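You operate a simulated robot arm through the tools that you are given. There is no shell and no other tool. Be economical: measure what you need, move in short steps, check, and stop when the job is done.

You run a simulated two-armed robot. Do the job below in one go: nothing can be reset, and whatever is moved stays where it is left.

## Task
Empty the cloths drawer, shut it and unscrew its knob.
Fine: the yellow cloth and the knob end on the dresser; the knob comes off last.
Where things are to end (x, y in the base frame): folded cloth within 60 mm of [540, 520].
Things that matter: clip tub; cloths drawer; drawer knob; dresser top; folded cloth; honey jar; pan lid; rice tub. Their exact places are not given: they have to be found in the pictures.

The check looks at the end state, three seconds after you hand in, the way a careful person would. Anything else that was tipped, shoved, dropped, spilled or broken makes it a failure. Flat cloth is picked up by pressing the open fingertips on it (5 to 10 N) and closing them slowly along it; thin cloth reads only 2 to 8 mm in the jaws.

## Robot
Two 6-joint arms with two-finger parallel grippers on one trunk, on a base that drives. Base frame: it is fixed to the floor where the robot stands at the start and does not move with it; the origin is under the middle of the robot, x ahead of it, y to its left, z up. Readings come in mm, degrees, newtons and seconds.
The left shoulder is at the start at [60, 187, 1122], the right one opposite. With the tool pointing down near the work surface each hand reaches from about 100 to 600 mm from the robot's upright axis, wherever it stands, measured 20 degrees to its own side. Places, roughly: cloths drawer [600, 200, 800]; dresser top [600, 500, 900]; pan lid (16x16x5 cm) [700, 100, 1000]; pan lid (20x20x5 cm) [700, 100, 1000]. Payload 1.57 kg a hand.
The TCP of each hand is the grasp point between the finger pads, 30 mm short of the fingertips. In the tool frame z runs along the fingers and y along their closing line. The gripper opens to 110 mm. The fingers are 24 mm wide and 12 mm thick; the gripper's body (48 by 112 mm) begins 78 mm behind the TCP.
Orientation is that of the tool frame in the base frame, as [roll, pitch, yaw] about the fixed x, y, z axes, in that order (R = Rz(yaw) Ry(pitch) Rx(roll)). With the fingers straight down and closing along the base's y, the tool's x points along the base's -x, its y along +y and its z along -z.

## Interface
- The arms move only by the tool apply_moves. It takes "left_rows", "right_rows" or both (then of equal length, played together; a hand with none holds still); each is a list of rows, each a list of 7 numbers: the shift along the tool's x, y, z in mm, then the turn, a rotation vector about the tool's x, y, z in degrees, then the opening, from 0 (shut) to 1 (fully open). In form: [[x, y, z, rx, ry, rz, jaw], ...]. A call has 1 to 12 rows; each row is the pose to reach, as a shift and turn from the pose commanded when the call began, along the tool's axes at that moment. Rows are played at 5 a second. More than 50 mm and 8.6 degrees between two rows, or a gripper value outside its range, and nothing of the call is played. A pose out of reach is approached as far as the arm can. The call stops where the force on the tool passes 40 N (or 10 N more than at its start, if that is more) or the arm is blocked; 0.2 s more then pass. The fingers move at their own pace (about 153 mm/s each) and stop on an object; they squeeze with about 23 N. The grip force told is the motor's: it shows also when the fingers shut on nothing. Time passes only in rows, and 0.2 s behind the last, so rows that repeat a pose let the fingers close. It gives the time, the measured TCP pose, the force on the tool (base axes), the opening and the grip force at its end, in the units of the frame above (readings bear some noise), with the torque about the TCP (base axes, N m) and any sound that the robot's microphone picked up.
- Cameras (640 x 400 px; columns grow to the right, rows downward): "scene" is now at [11.3, 21.2, 1659.2]; the picture's right is [0.29, -0.96, 0.00], its down [-0.77, -0.23, -0.59] and it looks along [0.57, 0.17, -0.80] (base axes); focal length 252 px, centre (320, 200). "left" rides on the left gripper at [70, -16, -141] in its tool frame; the picture's right is [0.23, 0.97, 0.00], its down [-0.86, 0.20, -0.48] and it looks along [-0.47, 0.11, 0.88] (tool axes); focal length 222 px, centre (320, 200). "right" rides on the right gripper at [70, 16, -141] in its tool frame; the picture's right is [-0.23, 0.97, 0.00], its down [-0.86, -0.20, -0.48] and it looks along [-0.47, -0.11, 0.88] (tool axes); focal length 222 px, centre (320, 200).
- camera(camera): a new picture of that camera. It takes no simulated time.
- slide_trunk(by): slides the trunk up (or, below 0, down) by that many mm; the arms and the scene camera ride with it, the base frame stays. It gives what a move gives, with no picture.
- steer(legs): drives the robot by 1 to 6 legs, each [ahead, left, turn to the left] in mm, mm and degrees, along the robot's own axes; the way and the turn of a leg run together, so that a leg with both is an arc; at most 1500 mm and 180 degrees a leg. The arms and the cameras ride along, it lands a little off, and it stops where it bumps. It gives what a move gives.
- head_to(pan, tilt): turns the head with the scene camera to pan (to the left, within 86 degrees either way) and tilt (down, from -29 to 69), counted from straight ahead of the robot. It gives what a move gives.
- measure_at(camera, pixels): there is no depth. For up to 12 entries [column, row, z] of the newest picture of that camera ("zoom" is the newest enlarged one), the place [x, y] in the base frame at which the ray of that pixel passes the height z, good to about 3 mm. It takes no simulated time.
- inspect(camera, box): a new picture of the part [left, top, right, bottom] of that camera's present view, enlarged. It takes no simulated time.
- close_job(): hands the job in; it is judged then, once.

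Work in short steps. Measure before you move; look again where a grasp or a placing could have gone wrong, and mend it. You have 80 turns and 78 pictures in all, those below and enlarged ones among them. Open the grippers and draw the arms clear of the work before you hand the job in, unless the task says otherwise; then end with one line.

The tools are called as a command line: name --argument value ..., lists and objects as JSON in quotes. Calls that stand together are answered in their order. apply_moves: Moves the arms, as the interface text tells. Its arguments: {"type":"object","properties":{"left_rows":{"type":"array"},"right_rows":{"type":"array"}},"required":[]} The other tools are called the same way: slide_trunk (by) slides the trunk up or down; steer (legs) drives the base; head_to (pan, tilt) turns the head that bears the scene camera; camera (camera) takes a picture; measure_at (camera, pixels) gives the place at which the rays of pixels pass given heights; inspect (camera, box) takes an enlarged picture of a part of a camera's view; close_job () hands the job in.

At the start:

```text
clock: 0.0
left_ee_pos: [305.8, 355.2, 1161.3]
left_tool_rot: [180.0, 0.0, -180.0]
left_ft_force: [-0.4, -0.5, 0.2]
left_torque: [0.01, 0.01, 0.01]
left_grip_width: 110.2
left_gripper_force: 0.0
right_ee_pos: [275.9, 52.8, 1138.1]
right_tool_rot: [-180.0, 0.0, -179.9]
right_ft_force: [-0.4, -0.1, 0.1]
right_torque: [0.04, -0.05, -0.01]
right_grip_width: 109.9
right_gripper_force: 0.0
trunk travel left (down, up): [-750.0, 240.0]
robot x, y, heading: [-3.7, -0.8, 0.1]
head pan, tilt: [16.7, 53.5]
```

scene: 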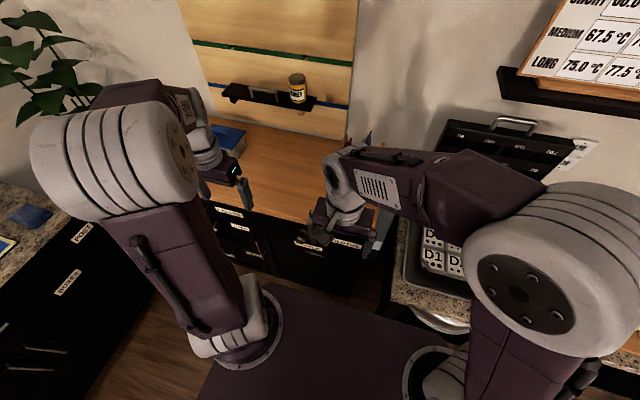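
right: 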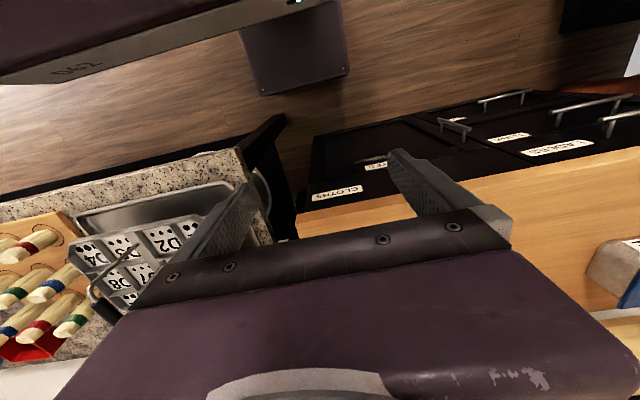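
left: 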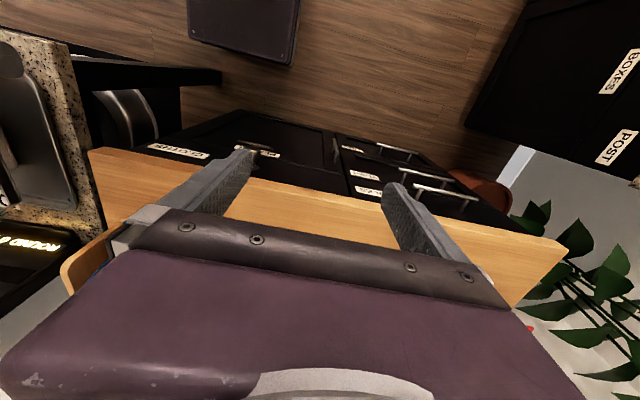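

The dresser shows around (300,200) in the scene picture with labels at its front. I take an enlarged view of the dresser front and top.

inspect --camera "scene" --box '[190, 60, 400, 300]'

inspect --camera "right" --box '[280, 80, 640, 305]'

inspect --camera "left" --box '[80, 90, 500, 300]'

```text
1.67 times, centred on (295, 180) of scene
```

zoom: 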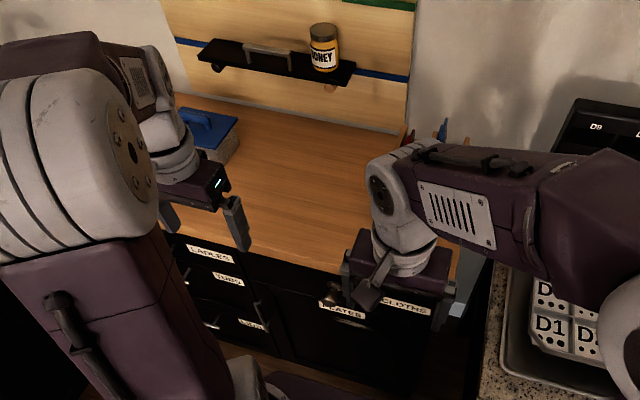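

```text
1.78 times, centred on (460, 192) of right
```

zoom: 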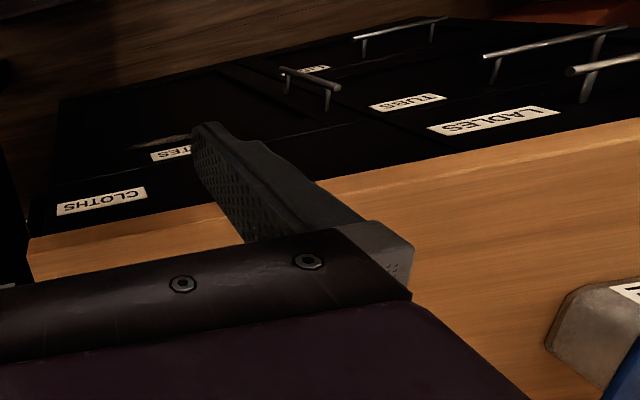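

```text
1.52 times, centred on (290, 195) of left
```

zoom: 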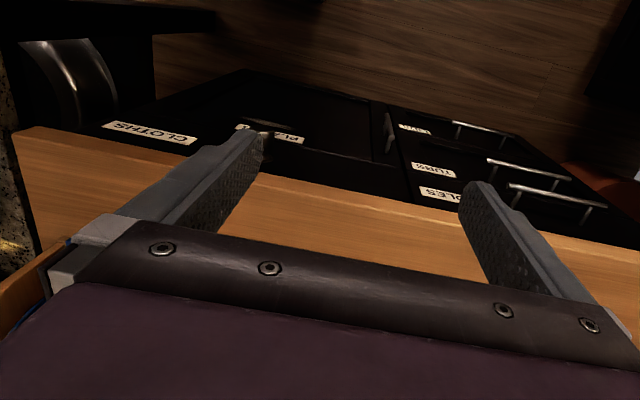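

The right hand hides the cloths drawer's knob (around (330,290) in the enlargement). I move the right hand off to the right, at the same height, to see it.

apply_moves --right_rows '[[0, -50, 0, 0, 0, 0, 1], [0, -100, 0, 0, 0, 0, 1], [0, -150, 0, 0, 0, 0, 1], [0, -200, 0, 0, 0, 0, 1], [0, -230, 0, 0, 0, 0, 1], [0, -230, 0, 0, 0, 0, 1]]' --left_rows '[[20, 20, 0, 0, 0, 0, 1], [50, 50, 0, 0, 0, 0, 1], [80, 80, 0, 0, 0, 0, 1], [80, 80, 0, 0, 0, 0, 1], [80, 80, 0, 0, 0, 0, 1], [80, 80, 0, 0, 0, 0, 1]]'

camera --camera "scene"

inspect --camera "scene" --box '[200, 140, 420, 300]'

camera --camera "right"

```text
clock: 1.4
left_ee_pos: [223.4, 433.7, 1162.1]
left_tool_rot: [180.0, 0.0, -180.0]
left_ft_force: [-1.5, -0.4, -0.6]
left_torque: [-0.01, 0.0, 0.01]
left_grip_width: 110.2
left_gripper_force: 0.0
right_ee_pos: [273.5, -173.1, 1137.6]
right_tool_rot: [-180.0, -0.1, -180.0]
right_ft_force: [0.5, -0.3, -0.3]
right_torque: [-0.04, 0.0, 0.01]
right_grip_width: 110.2
right_gripper_force: 0.2
trunk travel left (down, up): [-750.0, 240.0]
robot x, y, heading: [1.7, 1.6, 0.1]
head pan, tilt: [16.7, 53.5]
```

```text
71 pictures are left
```

scene: 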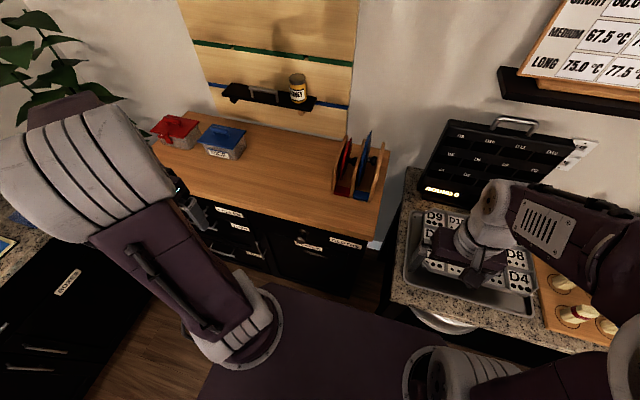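

```text
2.50 times, centred on (310, 220) of scene
```

zoom: 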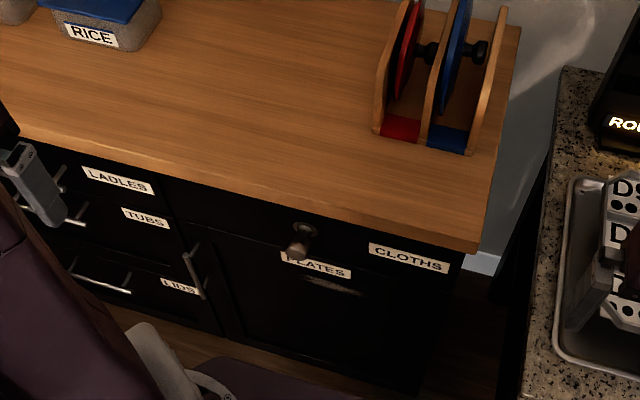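

```text
69 pictures are left
```

right: 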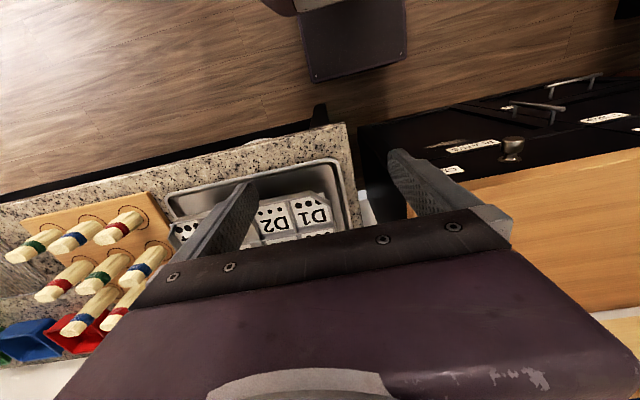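

The knob is at about (300,243) in the enlargement, on the wide drawer under the top. I measure edges and the knob at assumed heights.

measure_at --camera "zoom" --pixels '[[20, 130, 900], [250, 192, 900], [475, 245, 900], [515, 30, 900], [300, 243, 820], [300, 243, 840], [297, 250, 840], [308, 228, 840], [380, 130, 900], [470, 150, 900], [410, 260, 830], [90, 40, 900]]'

measure_at --camera "right" --pixels '[[513, 149, 820], [513, 149, 840], [513, 149, 860], [513, 160, 840], [510, 138, 840], [470, 189, 900], [640, 147, 900], [575, 312, 900]]'

```text
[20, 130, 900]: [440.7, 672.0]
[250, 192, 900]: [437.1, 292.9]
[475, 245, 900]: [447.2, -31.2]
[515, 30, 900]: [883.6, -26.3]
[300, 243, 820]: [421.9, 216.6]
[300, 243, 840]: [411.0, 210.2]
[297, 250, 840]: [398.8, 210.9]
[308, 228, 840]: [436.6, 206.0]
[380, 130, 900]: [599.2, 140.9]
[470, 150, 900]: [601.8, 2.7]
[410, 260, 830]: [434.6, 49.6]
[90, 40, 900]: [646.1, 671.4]
```

```text
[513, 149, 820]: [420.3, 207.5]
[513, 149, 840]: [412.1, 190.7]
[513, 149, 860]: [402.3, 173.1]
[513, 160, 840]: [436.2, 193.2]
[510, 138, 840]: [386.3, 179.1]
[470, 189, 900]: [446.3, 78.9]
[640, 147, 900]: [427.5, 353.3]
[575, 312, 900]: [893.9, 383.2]
```

Combining the two rays the knob head is at about [430, 222, 802]; the dresser's front edge is at x≈440. I back up 220 mm to make room for a level left hand.

steer --legs '[[-220, 0, 0]]'

head_to --pan 22 --tilt 45

camera --camera "scene"

```text
clock: 3.1
left_ee_pos: [3.8, 432.8, 1162.0]
left_tool_rot: [-180.0, -0.1, 179.9]
left_ft_force: [0.2, -0.6, -0.2]
left_torque: [-0.01, -0.01, -0.03]
left_grip_width: 110.0
left_gripper_force: 0.2
right_ee_pos: [52.1, -174.1, 1137.1]
right_tool_rot: [-180.0, -0.1, 180.0]
right_ft_force: [-0.3, 0.2, -0.1]
right_torque: [-0.01, 0.01, 0.02]
right_grip_width: 109.6
right_gripper_force: 0.1
trunk travel left (down, up): [-750.0, 240.0]
robot x, y, heading: [-224.6, -2.1, -0.1]
head pan, tilt: [16.7, 53.5]
```

```text
clock: 3.8
left_ee_pos: [0.6, 433.0, 1162.6]
left_tool_rot: [179.9, 0.0, 179.9]
left_ft_force: [0.2, 0.0, -0.3]
left_torque: [0.0, 0.0, -0.03]
left_grip_width: 109.9
left_gripper_force: 0.2
right_ee_pos: [51.3, -173.7, 1138.1]
right_tool_rot: [180.0, 0.0, -180.0]
right_ft_force: [0.0, 0.0, 0.8]
right_torque: [0.01, -0.03, 0.03]
right_grip_width: 109.8
right_gripper_force: 0.0
trunk travel left (down, up): [-750.0, 240.0]
robot x, y, heading: [-222.0, 0.8, 0.0]
head pan, tilt: [22.0, 45.0]
```

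```text
68 pictures are left
```

scene: 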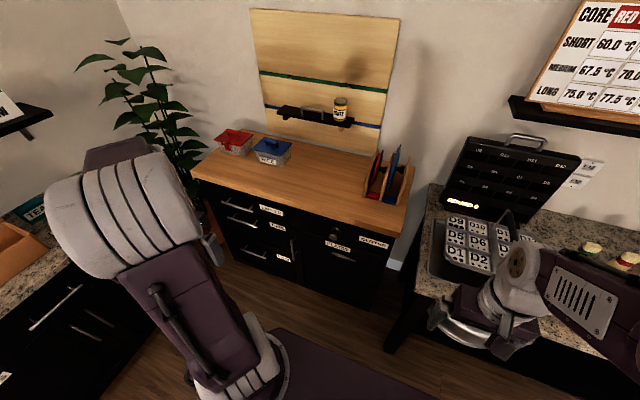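

The knob shows at about (333,232). I enlarge the front to measure it from this second position.

inspect --camera "scene" --box '[220, 130, 420, 280]'

```text
2.67 times, centred on (320, 205) of scene
```

zoom: 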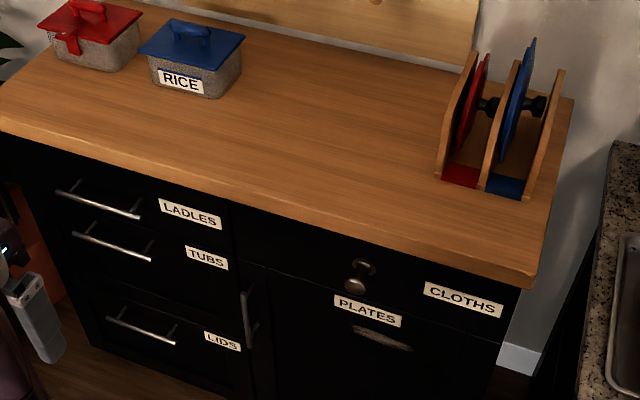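

The knob head is at (355,284) and its rosette at (365,266) in the enlargement. I measure both, the label and the top's edge.

measure_at --camera "zoom" --pixels '[[355, 284, 780], [355, 284, 800], [355, 284, 820], [365, 266, 800], [365, 266, 820], [365, 266, 840], [300, 208, 900], [520, 275, 900], [463, 299, 820], [463, 299, 800], [365, 311, 760], [195, 98, 900]]'

```text
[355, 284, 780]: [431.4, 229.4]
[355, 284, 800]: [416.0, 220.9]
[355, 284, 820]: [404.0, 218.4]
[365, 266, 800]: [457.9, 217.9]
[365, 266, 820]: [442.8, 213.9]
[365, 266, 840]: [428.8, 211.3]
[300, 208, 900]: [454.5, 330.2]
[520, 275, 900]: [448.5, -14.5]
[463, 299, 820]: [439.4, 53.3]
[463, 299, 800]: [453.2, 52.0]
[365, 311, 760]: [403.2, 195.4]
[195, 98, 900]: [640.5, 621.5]
```

The knob head comes out at about [418, 219, 805]. I bring the left hand level (fingers toward +x, closing along y) to a place in front of it at about [300, 219, 806].

apply_moves --left_rows '[[-25, -17.8, 29.7, 0, -7.5, 0, 1], [-50, -35.7, 59.3, 0, -15, 0, 1], [-75, -53.5, 89, 0, -22.5, 0, 1], [-100, -71.3, 118.7, 0, -30, 0, 1], [-125, -89.2, 148.3, 0, -37.5, 0, 1], [-150, -107, 178, 0, -45, 0, 1], [-175, -124.8, 207.7, 0, -52.5, 0, 1], [-200, -142.7, 237.3, 0, -60, 0, 1], [-225, -160.5, 267, 0, -67.5, 0, 1], [-250, -178.3, 296.7, 0, -75, 0, 1], [-275, -196.2, 326.3, 0, -82.5, 0, 1], [-300, -214, 356, 0, -90, 0, 1]]'

camera --camera "left"

camera --camera "scene"

```text
clock: 6.4
left_ee_pos: [321.9, 240.8, 732.0]
left_tool_rot: [-123.3, 85.7, -125.2]
left_ft_force: [13.7, 2.7, 11.0]
left_torque: [0.03, 1.19, -0.39]
left_grip_width: 109.8
left_gripper_force: 0.1
left hand out of reach, approached as far as the arm can: row 5, 6, 7, 8, 9, 10, 11, 12
right_ee_pos: [50.1, -170.0, 1137.9]
right_tool_rot: [-179.8, 0.1, 180.0]
right_ft_force: [-0.3, 0.6, -0.5]
right_torque: [-0.05, -0.02, 0.01]
right_grip_width: 110.0
right_gripper_force: 0.0
trunk travel left (down, up): [-750.0, 240.0]
robot x, y, heading: [-224.6, 1.6, -0.0]
head pan, tilt: [22.0, 45.0]
```

```text
66 pictures are left
```

left: 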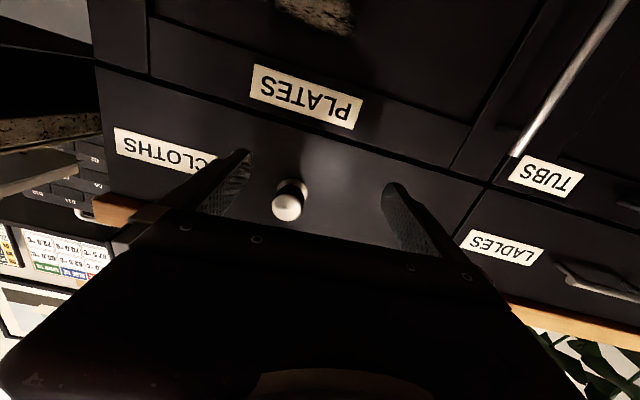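

```text
65 pictures are left
```

scene: 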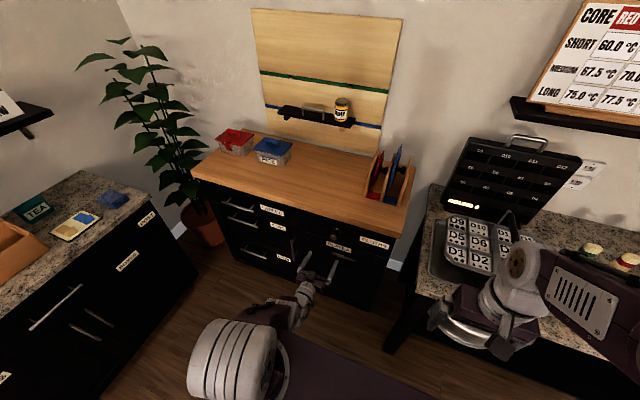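

The left hand got level but stopped short of the commanded height, likely an elbow/wrist limit with the trunk so high. I lift the right hand clear of the counter, keep the left still and check its forces, before lowering the trunk.

apply_moves --left_rows '[[0, 0, -10, 0, 0, 0, 1], [0, 0, -20, 0, 0, 0, 1], [0, 0, -20, 0, 0, 0, 1], [0, 0, -20, 0, 0, 0, 1], [0, 0, -20, 0, 0, 0, 1], [0, 0, -20, 0, 0, 0, 1]]' --right_rows '[[0, 0, -40, 0, 0, 0, 1], [0, 0, -80, 0, 0, 0, 1], [0, 0, -120, 0, 0, 0, 1], [0, 0, -160, 0, 0, 0, 1], [0, 0, -200, 0, 0, 0, 1], [0, 0, -200, 0, 0, 0, 1]]'

```text
clock: 7.8
left_ee_pos: [315.6, 236.9, 737.0]
left_tool_rot: [-92.0, 87.4, -93.9]
left_ft_force: [-1.0, 0.0, -0.4]
left_torque: [0.01, 0.02, -0.03]
left_grip_width: 109.8
left_gripper_force: 0.1
left hand out of reach, approached as far as the arm can: row 1, 2, 3, 4, 5, 6
right_ee_pos: [53.9, -173.2, 1339.8]
right_tool_rot: [179.9, 0.0, -180.0]
right_ft_force: [-1.0, -0.2, 0.2]
right_torque: [0.01, -0.01, -0.02]
right_grip_width: 109.9
right_gripper_force: 0.0
trunk travel left (down, up): [-750.0, 240.0]
robot x, y, heading: [-222.2, -0.4, 0.1]
head pan, tilt: [22.0, 45.0]
```

No contact forces now; it is a reach limit. I lower the trunk 200 mm so the shoulder sits nearer the knob's height.

slide_trunk --by -200

apply_moves --left_rows '[[-30, 0, 0, 0, 0, 0, 1], [-60, 0, 0, 0, 0, 0, 1], [-90, 0, 0, 0, 0, 0, 1], [-120, 0, 0, 0, 0, 0, 1], [-150, 0, 0, 0, 0, 0, 1], [-180, 0, 0, 0, 0, 0, 1], [-200, 0, 0, 0, 0, 0, 1], [-200, 0, 0, 0, 0, 0, 1]]'

```text
clock: 10.0
left_ee_pos: [316.5, 237.5, 537.0]
left_tool_rot: [-91.7, 87.3, -93.6]
left_ft_force: [-0.4, 0.2, -0.4]
left_torque: [0.0, 0.03, -0.06]
left_grip_width: 110.0
left_gripper_force: 0.1
right_ee_pos: [54.2, -172.9, 1140.1]
right_tool_rot: [179.9, 0.0, 179.9]
right_ft_force: [1.1, 0.0, 0.2]
right_torque: [0.01, 0.01, 0.0]
right_grip_width: 110.1
right_gripper_force: 0.0
trunk travel left (down, up): [-550.0, 440.0]
robot x, y, heading: [-225.6, -2.4, -0.5]
head pan, tilt: [22.0, 45.0]
```

```text
clock: 11.8
left_ee_pos: [368.4, 237.5, 730.4]
left_tool_rot: [-89.5, 81.1, -93.0]
left_ft_force: [-0.5, 0.5, -0.2]
left_torque: [-0.01, 0.0, 0.05]
left_grip_width: 110.2
left_gripper_force: 0.1
left hand out of reach, approached as far as the arm can: row 1, 2, 3, 4, 5, 6, 7, 8
right_ee_pos: [52.9, -171.5, 1139.1]
right_tool_rot: [180.0, -0.1, -179.9]
right_ft_force: [0.6, 0.1, -0.2]
right_torque: [-0.03, 0.02, -0.01]
right_grip_width: 110.3
right_gripper_force: 0.0
trunk travel left (down, up): [-550.0, 440.0]
robot x, y, heading: [-221.6, -0.7, -0.0]
head pan, tilt: [22.0, 45.0]
```

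The limit persists. I look at the arm's shape before choosing how to move the base.

camera --camera "scene"

camera --camera "right"

```text
64 pictures are left
```

scene: 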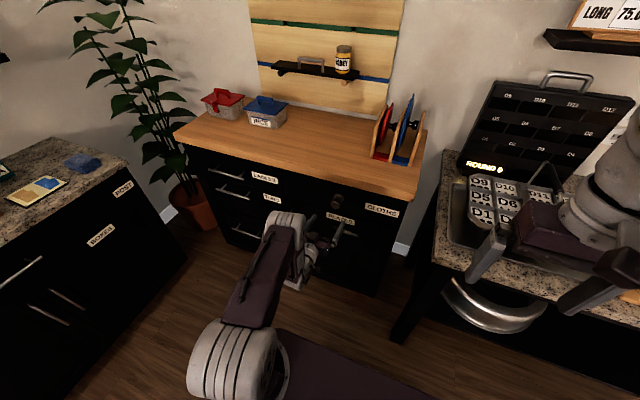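

```text
63 pictures are left
```

right: 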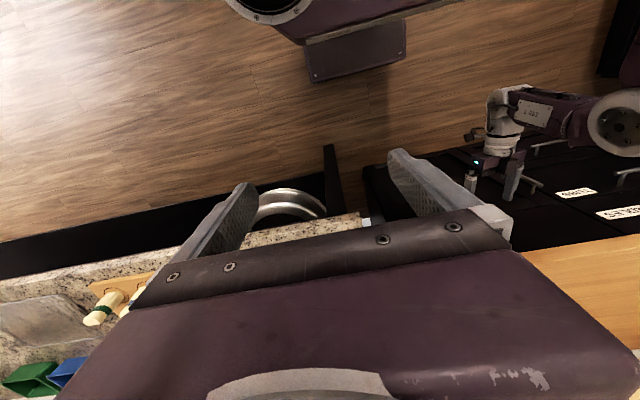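

The hand is level but rolled about 9° and yawed 3.5°; it wants to sit farther from the shoulder. I back the base 100 mm more and then re-square the hand and go toward [310, 219, 806].

steer --legs '[[-100, 0, 0]]'

apply_moves --left_rows '[[-20, -3, 15, -1, 0, 2, 1], [-40, -6, 30, -2, 0, 4, 1], [-60, -10, 40, -3, 0, 6, 1], [-76, -15, 45, -3.5, 0, 8, 1], [-76, -19, 45, -3.5, 0, 8.9, 1], [-76, -19, 45, -3.5, 0, 8.9, 1]]'

```text
clock: 12.9
left_ee_pos: [267.8, 236.8, 729.2]
left_tool_rot: [-89.3, 81.1, -92.9]
left_ft_force: [0.9, 0.4, 0.9]
left_torque: [0.06, 0.01, -0.01]
left_grip_width: 110.1
left_gripper_force: 0.0
right_ee_pos: [-47.9, -172.8, 1140.4]
right_tool_rot: [-180.0, 0.0, 179.8]
right_ft_force: [-0.9, 0.2, -0.3]
right_torque: [0.0, -0.04, -0.01]
right_grip_width: 110.2
right_gripper_force: 0.0
trunk travel left (down, up): [-550.0, 440.0]
robot x, y, heading: [-324.2, 0.9, -0.3]
head pan, tilt: [22.0, 45.0]
```

```text
clock: 14.3
left_ee_pos: [342.0, 269.0, 812.6]
left_tool_rot: [-96.1, 85.9, -98.0]
left_ft_force: [0.3, 0.5, -0.5]
left_torque: [0.01, -0.01, 0.0]
left_grip_width: 110.0
left_gripper_force: 0.0
left hand out of reach, approached as far as the arm can: row 1, 2, 3, 4, 5, 6
right_ee_pos: [-48.1, -173.1, 1137.9]
right_tool_rot: [180.0, 0.0, 179.8]
right_ft_force: [0.7, 1.0, -0.6]
right_torque: [-0.01, 0.0, -0.02]
right_grip_width: 110.0
right_gripper_force: 0.1
trunk travel left (down, up): [-550.0, 440.0]
robot x, y, heading: [-322.9, -4.5, -0.1]
head pan, tilt: [22.0, 45.0]
```

Now at [342, 269, 813]: still pushed outward. I try the sideways shift at a slightly larger x, staying short of the knob (fingertips ≤ x 398).

apply_moves --left_rows '[[0, -15, 8, 0, 0, 0, 1], [0, -30, 16, 0, 0, 0, 1], [3, -45, 22, 0, 0, 0, 1], [6, -52, 26, 0, 0, 0, 1], [6, -52, 26, 0, 0, 0, 1]]'

camera --camera "left"

```text
clock: 15.5
left_ee_pos: [354.6, 251.1, 809.0]
left_tool_rot: [-98.0, 86.6, -101.6]
left_ft_force: [0.1, -0.7, 0.6]
left_torque: [0.02, 0.01, 0.01]
left_grip_width: 110.0
left_gripper_force: 0.1
left hand out of reach, approached as far as the arm can: row 1, 2, 3, 4, 5
right_ee_pos: [-49.0, -172.1, 1138.2]
right_tool_rot: [179.9, 0.0, 179.8]
right_ft_force: [0.1, -0.2, -0.8]
right_torque: [0.01, 0.01, 0.02]
right_grip_width: 110.3
right_gripper_force: 0.1
trunk travel left (down, up): [-550.0, 440.0]
robot x, y, heading: [-326.0, -2.3, -0.0]
head pan, tilt: [22.0, 45.0]
```

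```text
62 pictures are left
```

left: 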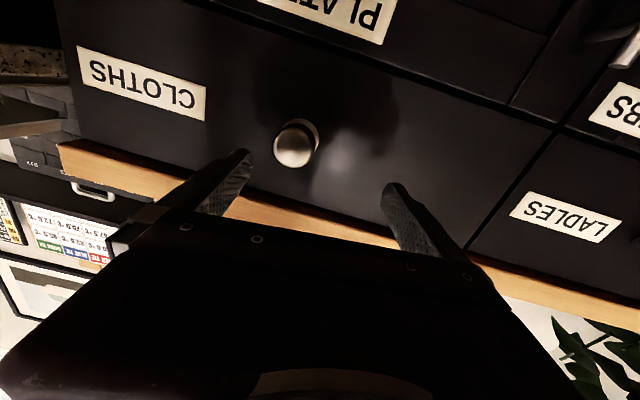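

The left hand is still off by about 30 mm in y and a few degrees of yaw. I bring the right hand back in front of the body and up, then lower the trunk another 200 mm so the left forearm lies flatter.

apply_moves --right_rows '[[0, 30, -20, 0, 0, 0, 1], [0, 60, -40, 0, 0, 0, 1], [0, 90, -60, 0, 0, 0, 1], [0, 120, -80, 0, 0, 0, 1], [0, 120, -80, 0, 0, 0, 1]]' --left_rows '[[0, 5, -20, 0, 0, 0, 1], [0, 10, -40, 0, 0, 0, 1], [0, 10, -60, 0, 0, 0, 1], [0, 10, -60, 0, 0, 0, 1], [0, 10, -60, 0, 0, 0, 1]]'

slide_trunk --by -200

apply_moves --left_rows '[[-30, 0, 0, 0, 0, 0, 1], [-60, 0, 0, 0, 0, 0, 1], [-90, -5, 0, -1, 0, 1, 1], [-120, -10, 0, -2, 0, 2, 1], [-150, -20, 0, -3, 0, 3, 1], [-180, -30, 0, -3.6, 0, 3.3, 1], [-200, -32, 0, -3.6, 0, 3.3, 1], [-200, -32, 0, -3.6, 0, 3.3, 1]]'

```text
clock: 16.7
left_ee_pos: [312.5, 272.7, 809.3]
left_tool_rot: [-95.0, 84.4, -97.1]
left_ft_force: [0.3, -0.8, 0.1]
left_torque: [0.0, -0.03, 0.0]
left_grip_width: 110.1
left_gripper_force: 0.1
left hand out of reach, approached as far as the arm can: row 1, 2, 3, 4, 5
right_ee_pos: [-49.0, -52.1, 1201.7]
right_tool_rot: [180.0, 0.0, 179.8]
right_ft_force: [0.1, -0.7, -0.2]
right_torque: [0.0, -0.01, 0.0]
right_grip_width: 109.9
right_gripper_force: 0.1
right hand out of reach, approached as far as the arm can: row 4, 5
trunk travel left (down, up): [-550.0, 440.0]
robot x, y, heading: [-325.2, -0.6, -0.3]
head pan, tilt: [22.0, 45.0]
```

```text
clock: 18.9
left_ee_pos: [313.4, 273.6, 608.1]
left_tool_rot: [-95.1, 84.4, -97.4]
left_ft_force: [-0.3, -0.4, -0.7]
left_torque: [0.01, 0.01, 0.01]
left_grip_width: 110.0
left_gripper_force: 0.1
right_ee_pos: [-51.0, -51.9, 1002.2]
right_tool_rot: [179.9, 0.1, 179.8]
right_ft_force: [-0.4, 0.4, -0.1]
right_torque: [0.01, 0.01, -0.03]
right_grip_width: 109.9
right_gripper_force: 0.1
trunk travel left (down, up): [-350.0, 640.0]
robot x, y, heading: [-322.5, 0.6, -0.2]
head pan, tilt: [22.0, 45.0]
```

```text
clock: 20.7
left_ee_pos: [307.6, 278.7, 809.9]
left_tool_rot: [-111.3, 87.6, -110.7]
left_ft_force: [-0.1, 0.2, 0.8]
left_torque: [-0.03, 0.0, 0.0]
left_grip_width: 110.0
left_gripper_force: 0.0
left hand out of reach, approached as far as the arm can: row 5, 6, 7, 8
right_ee_pos: [-50.7, -51.1, 1000.7]
right_tool_rot: [179.9, 0.2, 179.8]
right_ft_force: [0.6, -0.3, 0.1]
right_torque: [-0.01, 0.02, 0.01]
right_grip_width: 109.8
right_gripper_force: 0.1
trunk travel left (down, up): [-350.0, 640.0]
robot x, y, heading: [-323.3, 1.4, -0.4]
head pan, tilt: [22.0, 45.0]
```

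Now level and square at [308, 279, 810]; only going further right fails. I'll shift the base to the right instead; first a look for the counter there.

camera --camera "scene"

```text
61 pictures are left
```

scene: 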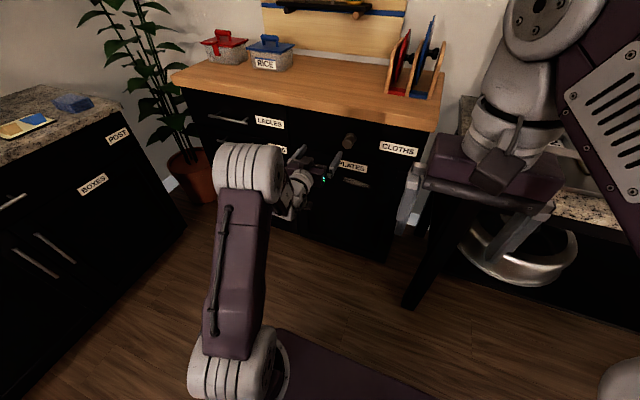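

The counter's near leg stands at about (407,303) on the floor, and the knob shows at (349,140). I measure both.

measure_at --camera "scene" --pixels '[[407, 303, 0], [560, 250, 700], [349, 140, 800], [349, 140, 820], [600, 360, 0], [420, 185, 900]]'

measure_at --camera "left" --pixels '[[295, 145, 800], [295, 145, 780]]'

```text
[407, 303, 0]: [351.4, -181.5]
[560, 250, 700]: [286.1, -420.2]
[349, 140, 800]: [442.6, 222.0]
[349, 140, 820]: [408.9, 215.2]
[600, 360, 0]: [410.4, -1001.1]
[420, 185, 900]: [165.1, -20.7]
```

```text
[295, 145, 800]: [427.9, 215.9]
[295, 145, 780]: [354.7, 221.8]
```

Knob head is at about [436, 218, 803]; the counter is well ahead of the base, so there is room. I strafe 70 mm to the right.

steer --legs '[[0, -72, 0]]'

camera --camera "left"

```text
clock: 21.7
left_ee_pos: [308.2, 207.3, 808.5]
left_tool_rot: [-111.2, 87.7, -110.6]
left_ft_force: [0.0, 0.6, 0.5]
left_torque: [0.03, 0.0, -0.01]
left_grip_width: 110.0
left_gripper_force: 0.1
right_ee_pos: [-48.8, -122.1, 1001.8]
right_tool_rot: [179.9, 0.1, 179.8]
right_ft_force: [0.3, -1.3, -0.1]
right_torque: [0.02, 0.0, 0.0]
right_grip_width: 109.7
right_gripper_force: 0.1
trunk travel left (down, up): [-350.0, 640.0]
robot x, y, heading: [-325.7, -68.1, -0.1]
head pan, tilt: [22.0, 45.0]
```

```text
60 pictures are left
```

left: 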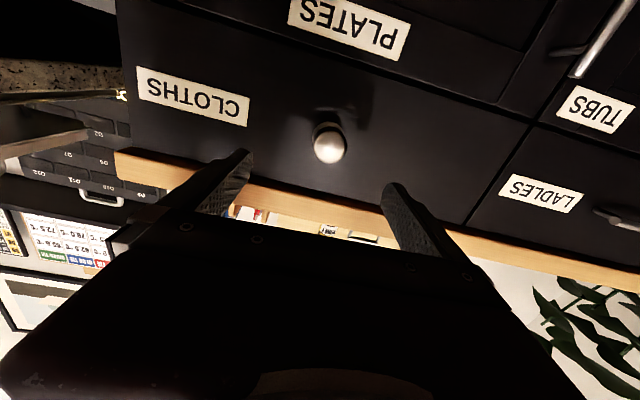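

In the tool frame the knob lies about 9 mm to +y, 5 mm to +x and ~128 mm ahead. I centre on it and advance 105 mm with open jaws, then look.

apply_moves --left_rows '[[3, 5, 20, 0, 0, 0, 1], [5, 9, 40, 0, 0, 0, 1], [5, 9, 60, 0, 0, 0, 1], [5, 9, 80, 0, 0, 0, 1], [5, 9, 95, 0, 0, 0, 1], [5, 9, 105, 0, 0, 0, 1], [5, 9, 105, 0, 0, 0, 1]]'

camera --camera "left"

camera --camera "scene"

```text
clock: 23.3
left_ee_pos: [412.6, 219.2, 802.9]
left_tool_rot: [-110.6, 87.6, -109.9]
left_ft_force: [0.2, 0.4, 0.6]
left_torque: [0.01, 0.01, 0.0]
left_grip_width: 110.0
left_gripper_force: 0.0
right_ee_pos: [-50.2, -123.6, 1000.7]
right_tool_rot: [179.9, 0.2, 179.8]
right_ft_force: [0.5, -0.4, 0.0]
right_torque: [0.0, 0.01, 0.01]
right_grip_width: 110.1
right_gripper_force: 0.1
trunk travel left (down, up): [-350.0, 640.0]
robot x, y, heading: [-321.5, -68.2, -0.0]
head pan, tilt: [22.0, 45.0]
```

```text
59 pictures are left
```

left: 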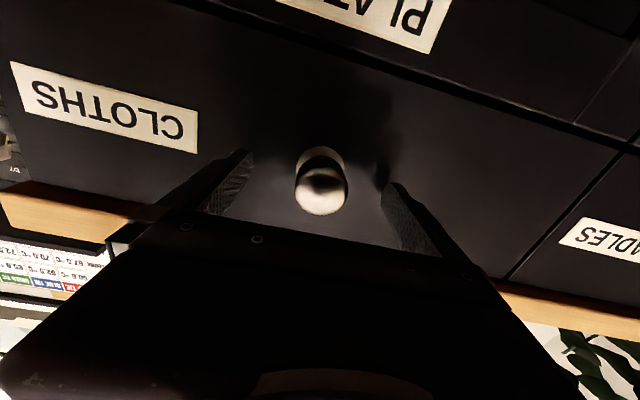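

```text
58 pictures are left
```

scene: 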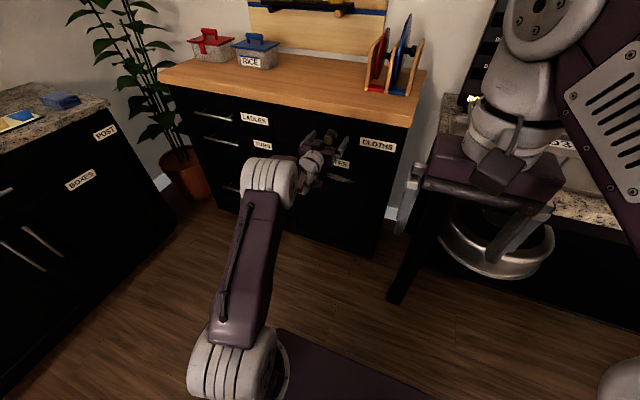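

The knob head sits midway between the pads at about (320,190), just at the TCP. I close on it.

apply_moves --left_rows '[[0, 0, 0, 0, 0, 0, 0.5], [0, 0, 0, 0, 0, 0, 0.2], [0, 0, 0, 0, 0, 0, 0], [0, 0, 0, 0, 0, 0, 0], [0, 0, 0, 0, 0, 0, 0]]'

```text
clock: 24.5
left_ee_pos: [412.9, 218.9, 803.0]
left_tool_rot: [-110.6, 87.6, -110.0]
left_ft_force: [0.6, 0.4, 1.1]
left_torque: [0.01, 0.05, -0.25]
left_grip_width: 37.1
left_gripper_force: 23.1
right_ee_pos: [-49.7, -122.7, 1000.8]
right_tool_rot: [-179.9, 0.1, 179.8]
right_ft_force: [0.3, -0.1, 0.0]
right_torque: [-0.03, 0.04, 0.02]
right_grip_width: 109.8
right_gripper_force: 0.0
trunk travel left (down, up): [-350.0, 640.0]
robot x, y, heading: [-322.2, -68.5, -0.3]
head pan, tilt: [22.0, 45.0]
```

Gripped (37 mm, 23 N). I pull the drawer by backing the base 120 mm and check.

steer --legs '[[-120, 0, 0]]'

camera --camera "scene"

```text
clock: 25.7
left_ee_pos: [293.6, 219.0, 803.9]
left_tool_rot: [-112.6, 87.7, -111.9]
left_ft_force: [-0.9, -9.7, -2.3]
left_torque: [-0.04, 0.03, -0.51]
left_grip_width: 36.9
left_gripper_force: 23.1
right_ee_pos: [-169.1, -122.6, 1001.7]
right_tool_rot: [179.8, 0.2, 180.0]
right_ft_force: [0.2, 0.7, 0.3]
right_torque: [0.01, -0.01, 0.0]
right_grip_width: 110.0
right_gripper_force: 0.0
trunk travel left (down, up): [-350.0, 640.0]
robot x, y, heading: [-443.6, -70.8, 0.3]
head pan, tilt: [22.0, 45.0]
```

```text
57 pictures are left
```

scene: 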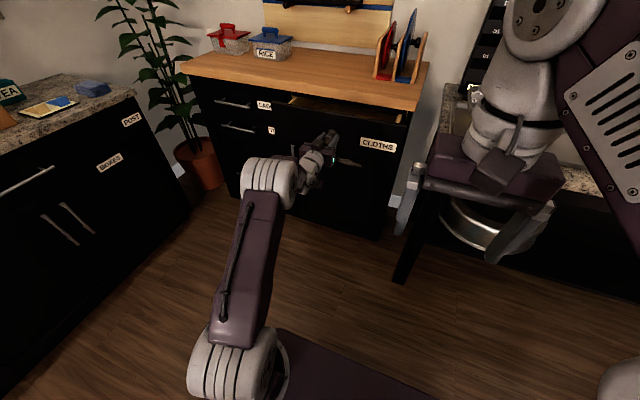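

The drawer came out 120 mm and something yellow-brown shows inside at (345,108). I pull 120 mm more.

steer --legs '[[-110, 0, 0]]'

inspect --camera "scene" --box '[220, 60, 460, 210]'

```text
clock: 26.9
left_ee_pos: [183.2, 217.6, 803.2]
left_tool_rot: [-112.6, 87.6, -112.1]
left_ft_force: [1.0, -4.7, 0.9]
left_torque: [-0.03, -0.05, -0.36]
left_grip_width: 37.2
left_gripper_force: 23.1
right_ee_pos: [-277.9, -122.1, 999.4]
right_tool_rot: [179.8, 0.1, 180.0]
right_ft_force: [0.1, 0.4, -0.1]
right_torque: [0.01, -0.04, 0.0]
right_grip_width: 110.0
right_gripper_force: 0.0
trunk travel left (down, up): [-350.0, 640.0]
robot x, y, heading: [-551.8, -72.4, -0.1]
head pan, tilt: [22.0, 45.0]
```

```text
2.67 times, centred on (340, 135) of scene
```

zoom: 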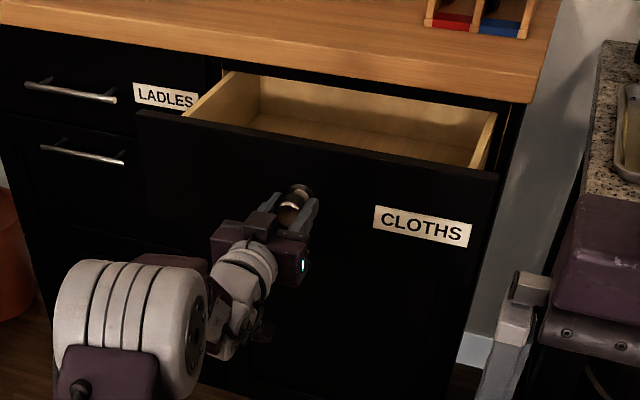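

The drawer is out 230 mm and its back panel shows at the dresser's face. I release the knob, draw the left hand back by driving back a bit, and raise the trunk to look inside.

apply_moves --left_rows '[[0, 0, 0, 0, 0, 0, 0.5], [0, 0, 0, 0, 0, 0, 1], [0, 0, 0, 0, 0, 0, 1]]'

steer --legs '[[-110, 0, 0]]'

slide_trunk --by 400

camera --camera "scene"

inspect --camera "scene" --box '[220, 120, 460, 270]'

```text
clock: 27.7
left_ee_pos: [183.8, 218.4, 801.3]
left_tool_rot: [-113.4, 87.5, -112.7]
left_ft_force: [0.5, -0.4, -0.4]
left_torque: [0.0, -0.03, 0.0]
left_grip_width: 109.9
left_gripper_force: 0.1
right_ee_pos: [-279.3, -120.9, 1000.4]
right_tool_rot: [-180.0, 0.2, 179.9]
right_ft_force: [0.6, 0.0, 0.3]
right_torque: [0.0, 0.0, -0.03]
right_grip_width: 110.0
right_gripper_force: 0.1
trunk travel left (down, up): [-350.0, 640.0]
robot x, y, heading: [-551.9, -73.8, -0.1]
head pan, tilt: [22.0, 45.0]
```

```text
clock: 28.9
left_ee_pos: [70.3, 217.7, 803.3]
left_tool_rot: [-111.7, 87.7, -111.1]
left_ft_force: [-0.6, -0.5, -0.4]
left_torque: [0.03, -0.01, 0.01]
left_grip_width: 110.1
left_gripper_force: 0.0
right_ee_pos: [-392.7, -120.8, 1001.4]
right_tool_rot: [-180.0, 0.2, 179.8]
right_ft_force: [0.2, 0.2, 0.3]
right_torque: [0.0, 0.0, 0.04]
right_grip_width: 110.1
right_gripper_force: 0.1
trunk travel left (down, up): [-350.0, 640.0]
robot x, y, heading: [-666.8, -72.4, -0.3]
head pan, tilt: [22.0, 45.0]
```

```text
clock: 32.8
left_ee_pos: [71.9, 218.1, 1201.1]
left_tool_rot: [-113.4, 87.6, -113.0]
left_ft_force: [0.0, 0.1, 1.0]
left_torque: [0.04, -0.02, -0.01]
left_grip_width: 110.1
left_gripper_force: 0.0
right_ee_pos: [-392.2, -121.4, 1401.3]
right_tool_rot: [180.0, 0.1, 179.8]
right_ft_force: [0.5, -0.4, -0.1]
right_torque: [0.05, 0.01, -0.03]
right_grip_width: 110.1
right_gripper_force: 0.1
trunk travel left (down, up): [-750.0, 240.0]
robot x, y, heading: [-664.7, -69.7, 0.0]
head pan, tilt: [22.0, 45.0]
```

```text
55 pictures are left
```

scene: 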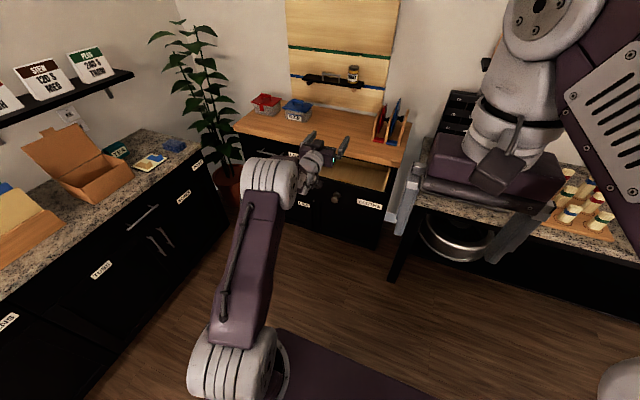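

```text
2.67 times, centred on (340, 195) of scene
```

zoom: 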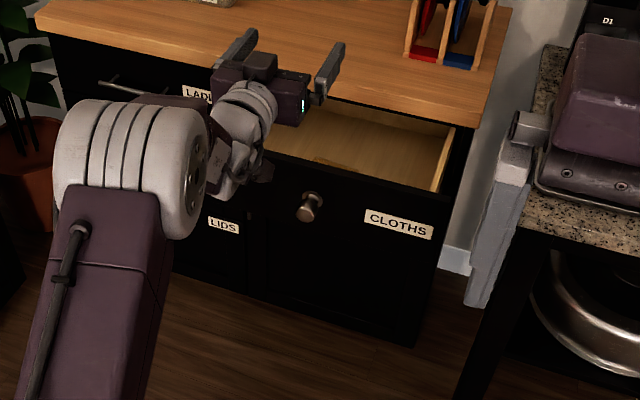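

A sliver of yellow shows at (325,162) in the enlargement, just behind the drawer front. I turn the left hand to point down again while drawing it nearer to the body.

apply_moves --left_rows '[[4, 0, -25, 0, 7.5, 0, 1], [8, 0, -50, 0, 15, 0, 1], [12, 0, -75, 0, 22.5, 0, 1], [16, 0, -100, 0, 30, 0, 1], [20, 0, -125, 0, 37.5, 0, 1], [24, 0, -150, 0, 45, 0, 1], [28, 0, -175, 0, 52.5, 0, 1], [32, 0, -200, 0, 60, 0, 1], [36, 0, -225, 0, 67.5, 0, 1], [40, 0, -245, 0, 75, 0, 1], [40, 0, -260, 0, 82.5, 0, 1], [40, 0, -270, 0, 90, 0, 1]]'

apply_moves --left_rows '[[0, 0, 0, 0, 0, 0, 1], [0, 0, 0, 0, 0, 0, 1]]'

```text
clock: 35.4
left_ee_pos: [-197.6, 212.9, 1167.5]
left_tool_rot: [-177.7, -1.2, -179.5]
left_ft_force: [-0.6, 0.2, -0.3]
left_torque: [-0.01, 0.01, 0.01]
left_grip_width: 110.0
left_gripper_force: 0.1
right_ee_pos: [-392.5, -121.4, 1400.9]
right_tool_rot: [180.0, 0.0, 179.8]
right_ft_force: [-0.8, -0.6, -0.9]
right_torque: [-0.01, -0.01, -0.03]
right_grip_width: 110.0
right_gripper_force: 0.0
trunk travel left (down, up): [-750.0, 240.0]
robot x, y, heading: [-663.9, -71.2, -0.2]
head pan, tilt: [22.0, 45.0]
```

```text
clock: 36.0
left_ee_pos: [-197.8, 213.5, 1167.9]
left_tool_rot: [-177.7, -1.0, -179.5]
left_ft_force: [0.3, -0.1, 0.0]
left_torque: [0.02, -0.01, -0.02]
left_grip_width: 110.1
left_gripper_force: 0.1
right_ee_pos: [-390.9, -121.6, 1401.5]
right_tool_rot: [180.0, 0.0, 179.8]
right_ft_force: [0.3, 0.0, -0.3]
right_torque: [0.01, -0.02, 0.02]
right_grip_width: 109.9
right_gripper_force: 0.0
trunk travel left (down, up): [-750.0, 240.0]
robot x, y, heading: [-667.0, -68.6, -0.3]
head pan, tilt: [22.0, 45.0]
```

Hand is pointing down at [-198, 213, 1168]. I drive forward 420 mm so it hangs above the drawer front and look down.

steer --legs '[[420, 10, 0]]'

camera --camera "left"

head_to --pan 30 --tilt 45

camera --camera "scene"

```text
clock: 38.6
left_ee_pos: [225.7, 223.1, 1168.2]
left_tool_rot: [-177.7, -0.9, -179.4]
left_ft_force: [-0.2, 1.0, 0.1]
left_torque: [0.0, -0.02, -0.02]
left_grip_width: 110.1
left_gripper_force: 0.1
right_ee_pos: [33.8, -112.3, 1400.7]
right_tool_rot: [179.8, 0.1, 179.9]
right_ft_force: [0.0, 0.3, 0.1]
right_torque: [0.0, 0.0, 0.0]
right_grip_width: 110.0
right_gripper_force: 0.0
trunk travel left (down, up): [-750.0, 240.0]
robot x, y, heading: [-239.4, -57.2, -0.1]
head pan, tilt: [22.0, 45.0]
```

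```text
53 pictures are left
```

left: 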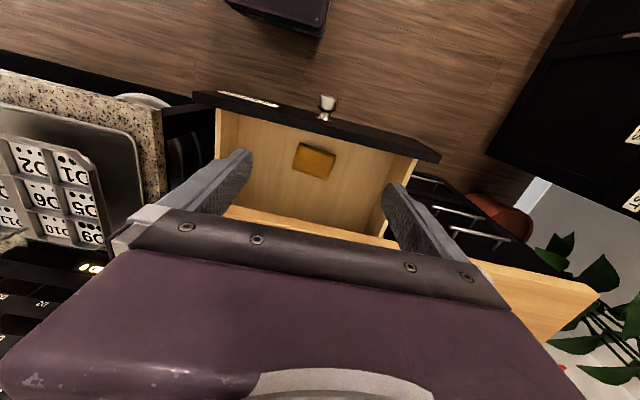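

```text
clock: 39.3
left_ee_pos: [227.9, 222.4, 1168.1]
left_tool_rot: [-177.8, -0.9, -179.4]
left_ft_force: [-0.3, -0.4, 0.3]
left_torque: [-0.01, -0.01, 0.02]
left_grip_width: 110.0
left_gripper_force: 0.1
right_ee_pos: [34.2, -112.8, 1400.8]
right_tool_rot: [179.9, 0.1, 179.9]
right_ft_force: [-0.2, -0.5, 0.5]
right_torque: [-0.02, 0.0, 0.01]
right_grip_width: 110.1
right_gripper_force: 0.1
trunk travel left (down, up): [-750.0, 240.0]
robot x, y, heading: [-240.2, -60.5, -0.2]
head pan, tilt: [30.0, 45.0]
```

```text
52 pictures are left
```

scene: 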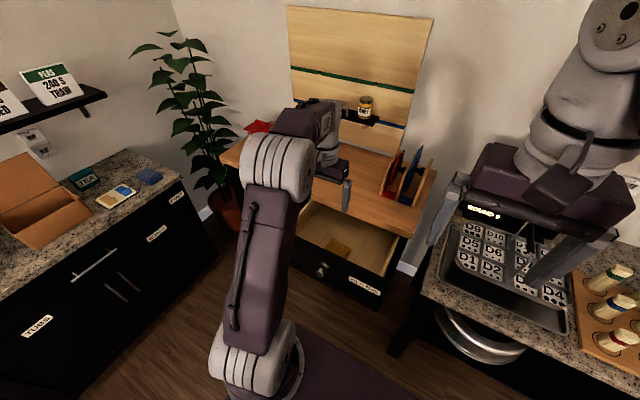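

The yellow folded cloth lies in the drawer at (314,160) of the left picture. I enlarge it and measure.

inspect --camera "left" --box '[180, 70, 460, 245]'

inspect --camera "scene" --box '[270, 190, 430, 310]'

measure_at --camera "scene" --pixels '[[338, 248, 750], [338, 248, 770], [338, 248, 790], [322, 269, 803], [383, 278, 860], [293, 243, 860]]'

measure_at --camera "left" --pixels '[[314, 160, 750], [314, 160, 770], [314, 160, 790], [327, 104, 803], [215, 98, 860], [430, 155, 860], [220, 205, 860], [385, 235, 860]]'

```text
2.29 times, centred on (320, 158) of left
```

zoom: 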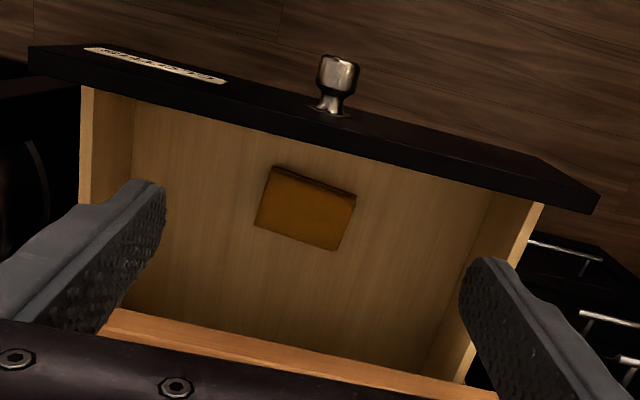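

```text
3.33 times, centred on (350, 250) of scene
```

zoom: 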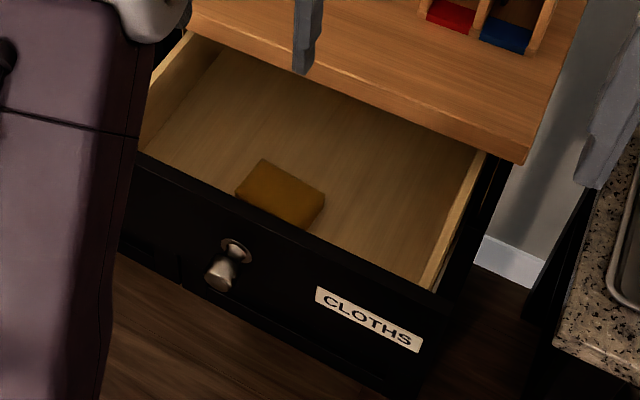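

```text
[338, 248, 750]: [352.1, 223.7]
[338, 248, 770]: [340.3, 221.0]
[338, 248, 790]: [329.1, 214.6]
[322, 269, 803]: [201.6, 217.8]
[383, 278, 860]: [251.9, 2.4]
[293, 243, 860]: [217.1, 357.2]
```

```text
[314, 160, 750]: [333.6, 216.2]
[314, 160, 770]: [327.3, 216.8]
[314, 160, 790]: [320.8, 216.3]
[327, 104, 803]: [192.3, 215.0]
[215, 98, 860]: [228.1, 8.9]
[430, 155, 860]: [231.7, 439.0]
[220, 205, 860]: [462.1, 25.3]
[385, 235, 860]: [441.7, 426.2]
```

I measure the far corners of the cloth from both cameras at several heights to find its height.

measure_at --camera "zoom" --pixels '[[265, 160, 740], [265, 160, 760], [265, 160, 780], [325, 190, 740], [325, 190, 760], [325, 190, 780], [237, 190, 760], [305, 230, 760], [150, 155, 860], [430, 285, 860]]'

measure_at --camera "left" --pixels '[[326.6, 179.8, 740], [326.6, 179.8, 760], [326.6, 179.8, 780], [291.6, 168.9, 740], [291.6, 168.9, 760], [291.6, 168.9, 780], [300.3, 142.7, 760], [336.2, 155.8, 760]]'

```text
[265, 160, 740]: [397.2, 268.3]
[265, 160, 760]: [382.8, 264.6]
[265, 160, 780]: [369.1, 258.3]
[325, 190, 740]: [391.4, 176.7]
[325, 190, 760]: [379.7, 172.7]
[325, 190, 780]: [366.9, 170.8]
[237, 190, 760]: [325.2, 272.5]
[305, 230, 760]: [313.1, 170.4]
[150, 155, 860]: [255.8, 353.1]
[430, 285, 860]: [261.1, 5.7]
```

```text
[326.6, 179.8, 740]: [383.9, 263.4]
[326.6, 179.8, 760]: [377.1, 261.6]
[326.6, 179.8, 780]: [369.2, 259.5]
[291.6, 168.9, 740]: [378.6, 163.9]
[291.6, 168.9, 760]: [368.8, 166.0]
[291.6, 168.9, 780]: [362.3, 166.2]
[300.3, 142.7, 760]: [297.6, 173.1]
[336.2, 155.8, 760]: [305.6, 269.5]
```

The cloth's top is at about z 780, centred near [330, 216], about 95 mm in y and 70 mm in x. I drive 103 mm ahead to put the hand above it and lower the trunk by 100 mm (hand to z≈1068).

steer --legs '[[103, 0, 0]]'

slide_trunk --by -100

inspect --camera "left" --box '[160, 60, 480, 260]'

```text
clock: 40.4
left_ee_pos: [333.2, 222.2, 1167.7]
left_tool_rot: [-177.8, -0.9, -179.5]
left_ft_force: [-0.2, -0.7, -0.1]
left_torque: [0.02, -0.01, 0.0]
left_grip_width: 110.1
left_gripper_force: 0.0
right_ee_pos: [138.1, -113.6, 1401.6]
right_tool_rot: [179.9, 0.3, 179.8]
right_ft_force: [0.0, -0.3, 0.9]
right_torque: [-0.01, 0.02, -0.01]
right_grip_width: 109.8
right_gripper_force: 0.1
trunk travel left (down, up): [-750.0, 240.0]
robot x, y, heading: [-131.9, -59.4, 0.0]
head pan, tilt: [30.0, 45.0]
```

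```text
clock: 41.8
left_ee_pos: [334.0, 223.0, 1068.8]
left_tool_rot: [-177.8, -1.0, -179.5]
left_ft_force: [0.0, 0.3, 0.0]
left_torque: [-0.02, -0.01, 0.02]
left_grip_width: 109.7
left_gripper_force: 0.0
right_ee_pos: [140.4, -113.4, 1301.2]
right_tool_rot: [179.9, 0.1, 179.7]
right_ft_force: [-0.6, 0.4, -0.8]
right_torque: [0.0, 0.0, 0.03]
right_grip_width: 109.8
right_gripper_force: 0.0
trunk travel left (down, up): [-650.0, 340.0]
robot x, y, heading: [-135.3, -57.2, -0.3]
head pan, tilt: [30.0, 45.0]
```

```text
2.00 times, centred on (320, 160) of left
```

zoom: 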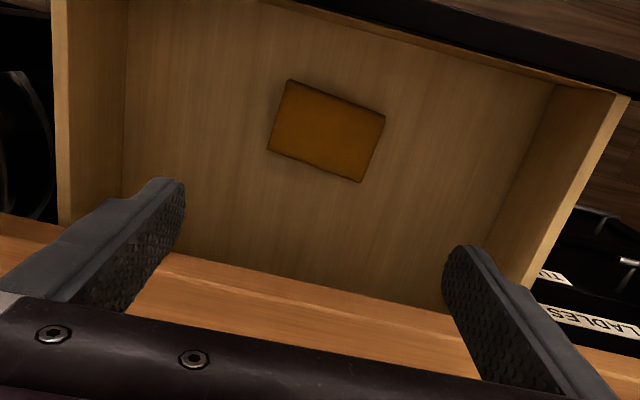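

The cloth's corners show at (287,80), (385,115), (362,182), (268,150) in the enlargement; I measure them at z 770–790.

measure_at --camera "zoom" --pixels '[[287, 80, 775], [385, 115, 775], [362, 182, 775], [268, 150, 775], [326, 130, 760], [326, 130, 775], [326, 130, 790]]'

```text
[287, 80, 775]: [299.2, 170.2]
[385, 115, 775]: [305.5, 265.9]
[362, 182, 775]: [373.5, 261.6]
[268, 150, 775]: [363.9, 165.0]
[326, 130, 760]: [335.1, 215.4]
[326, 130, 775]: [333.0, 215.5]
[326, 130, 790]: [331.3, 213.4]
```

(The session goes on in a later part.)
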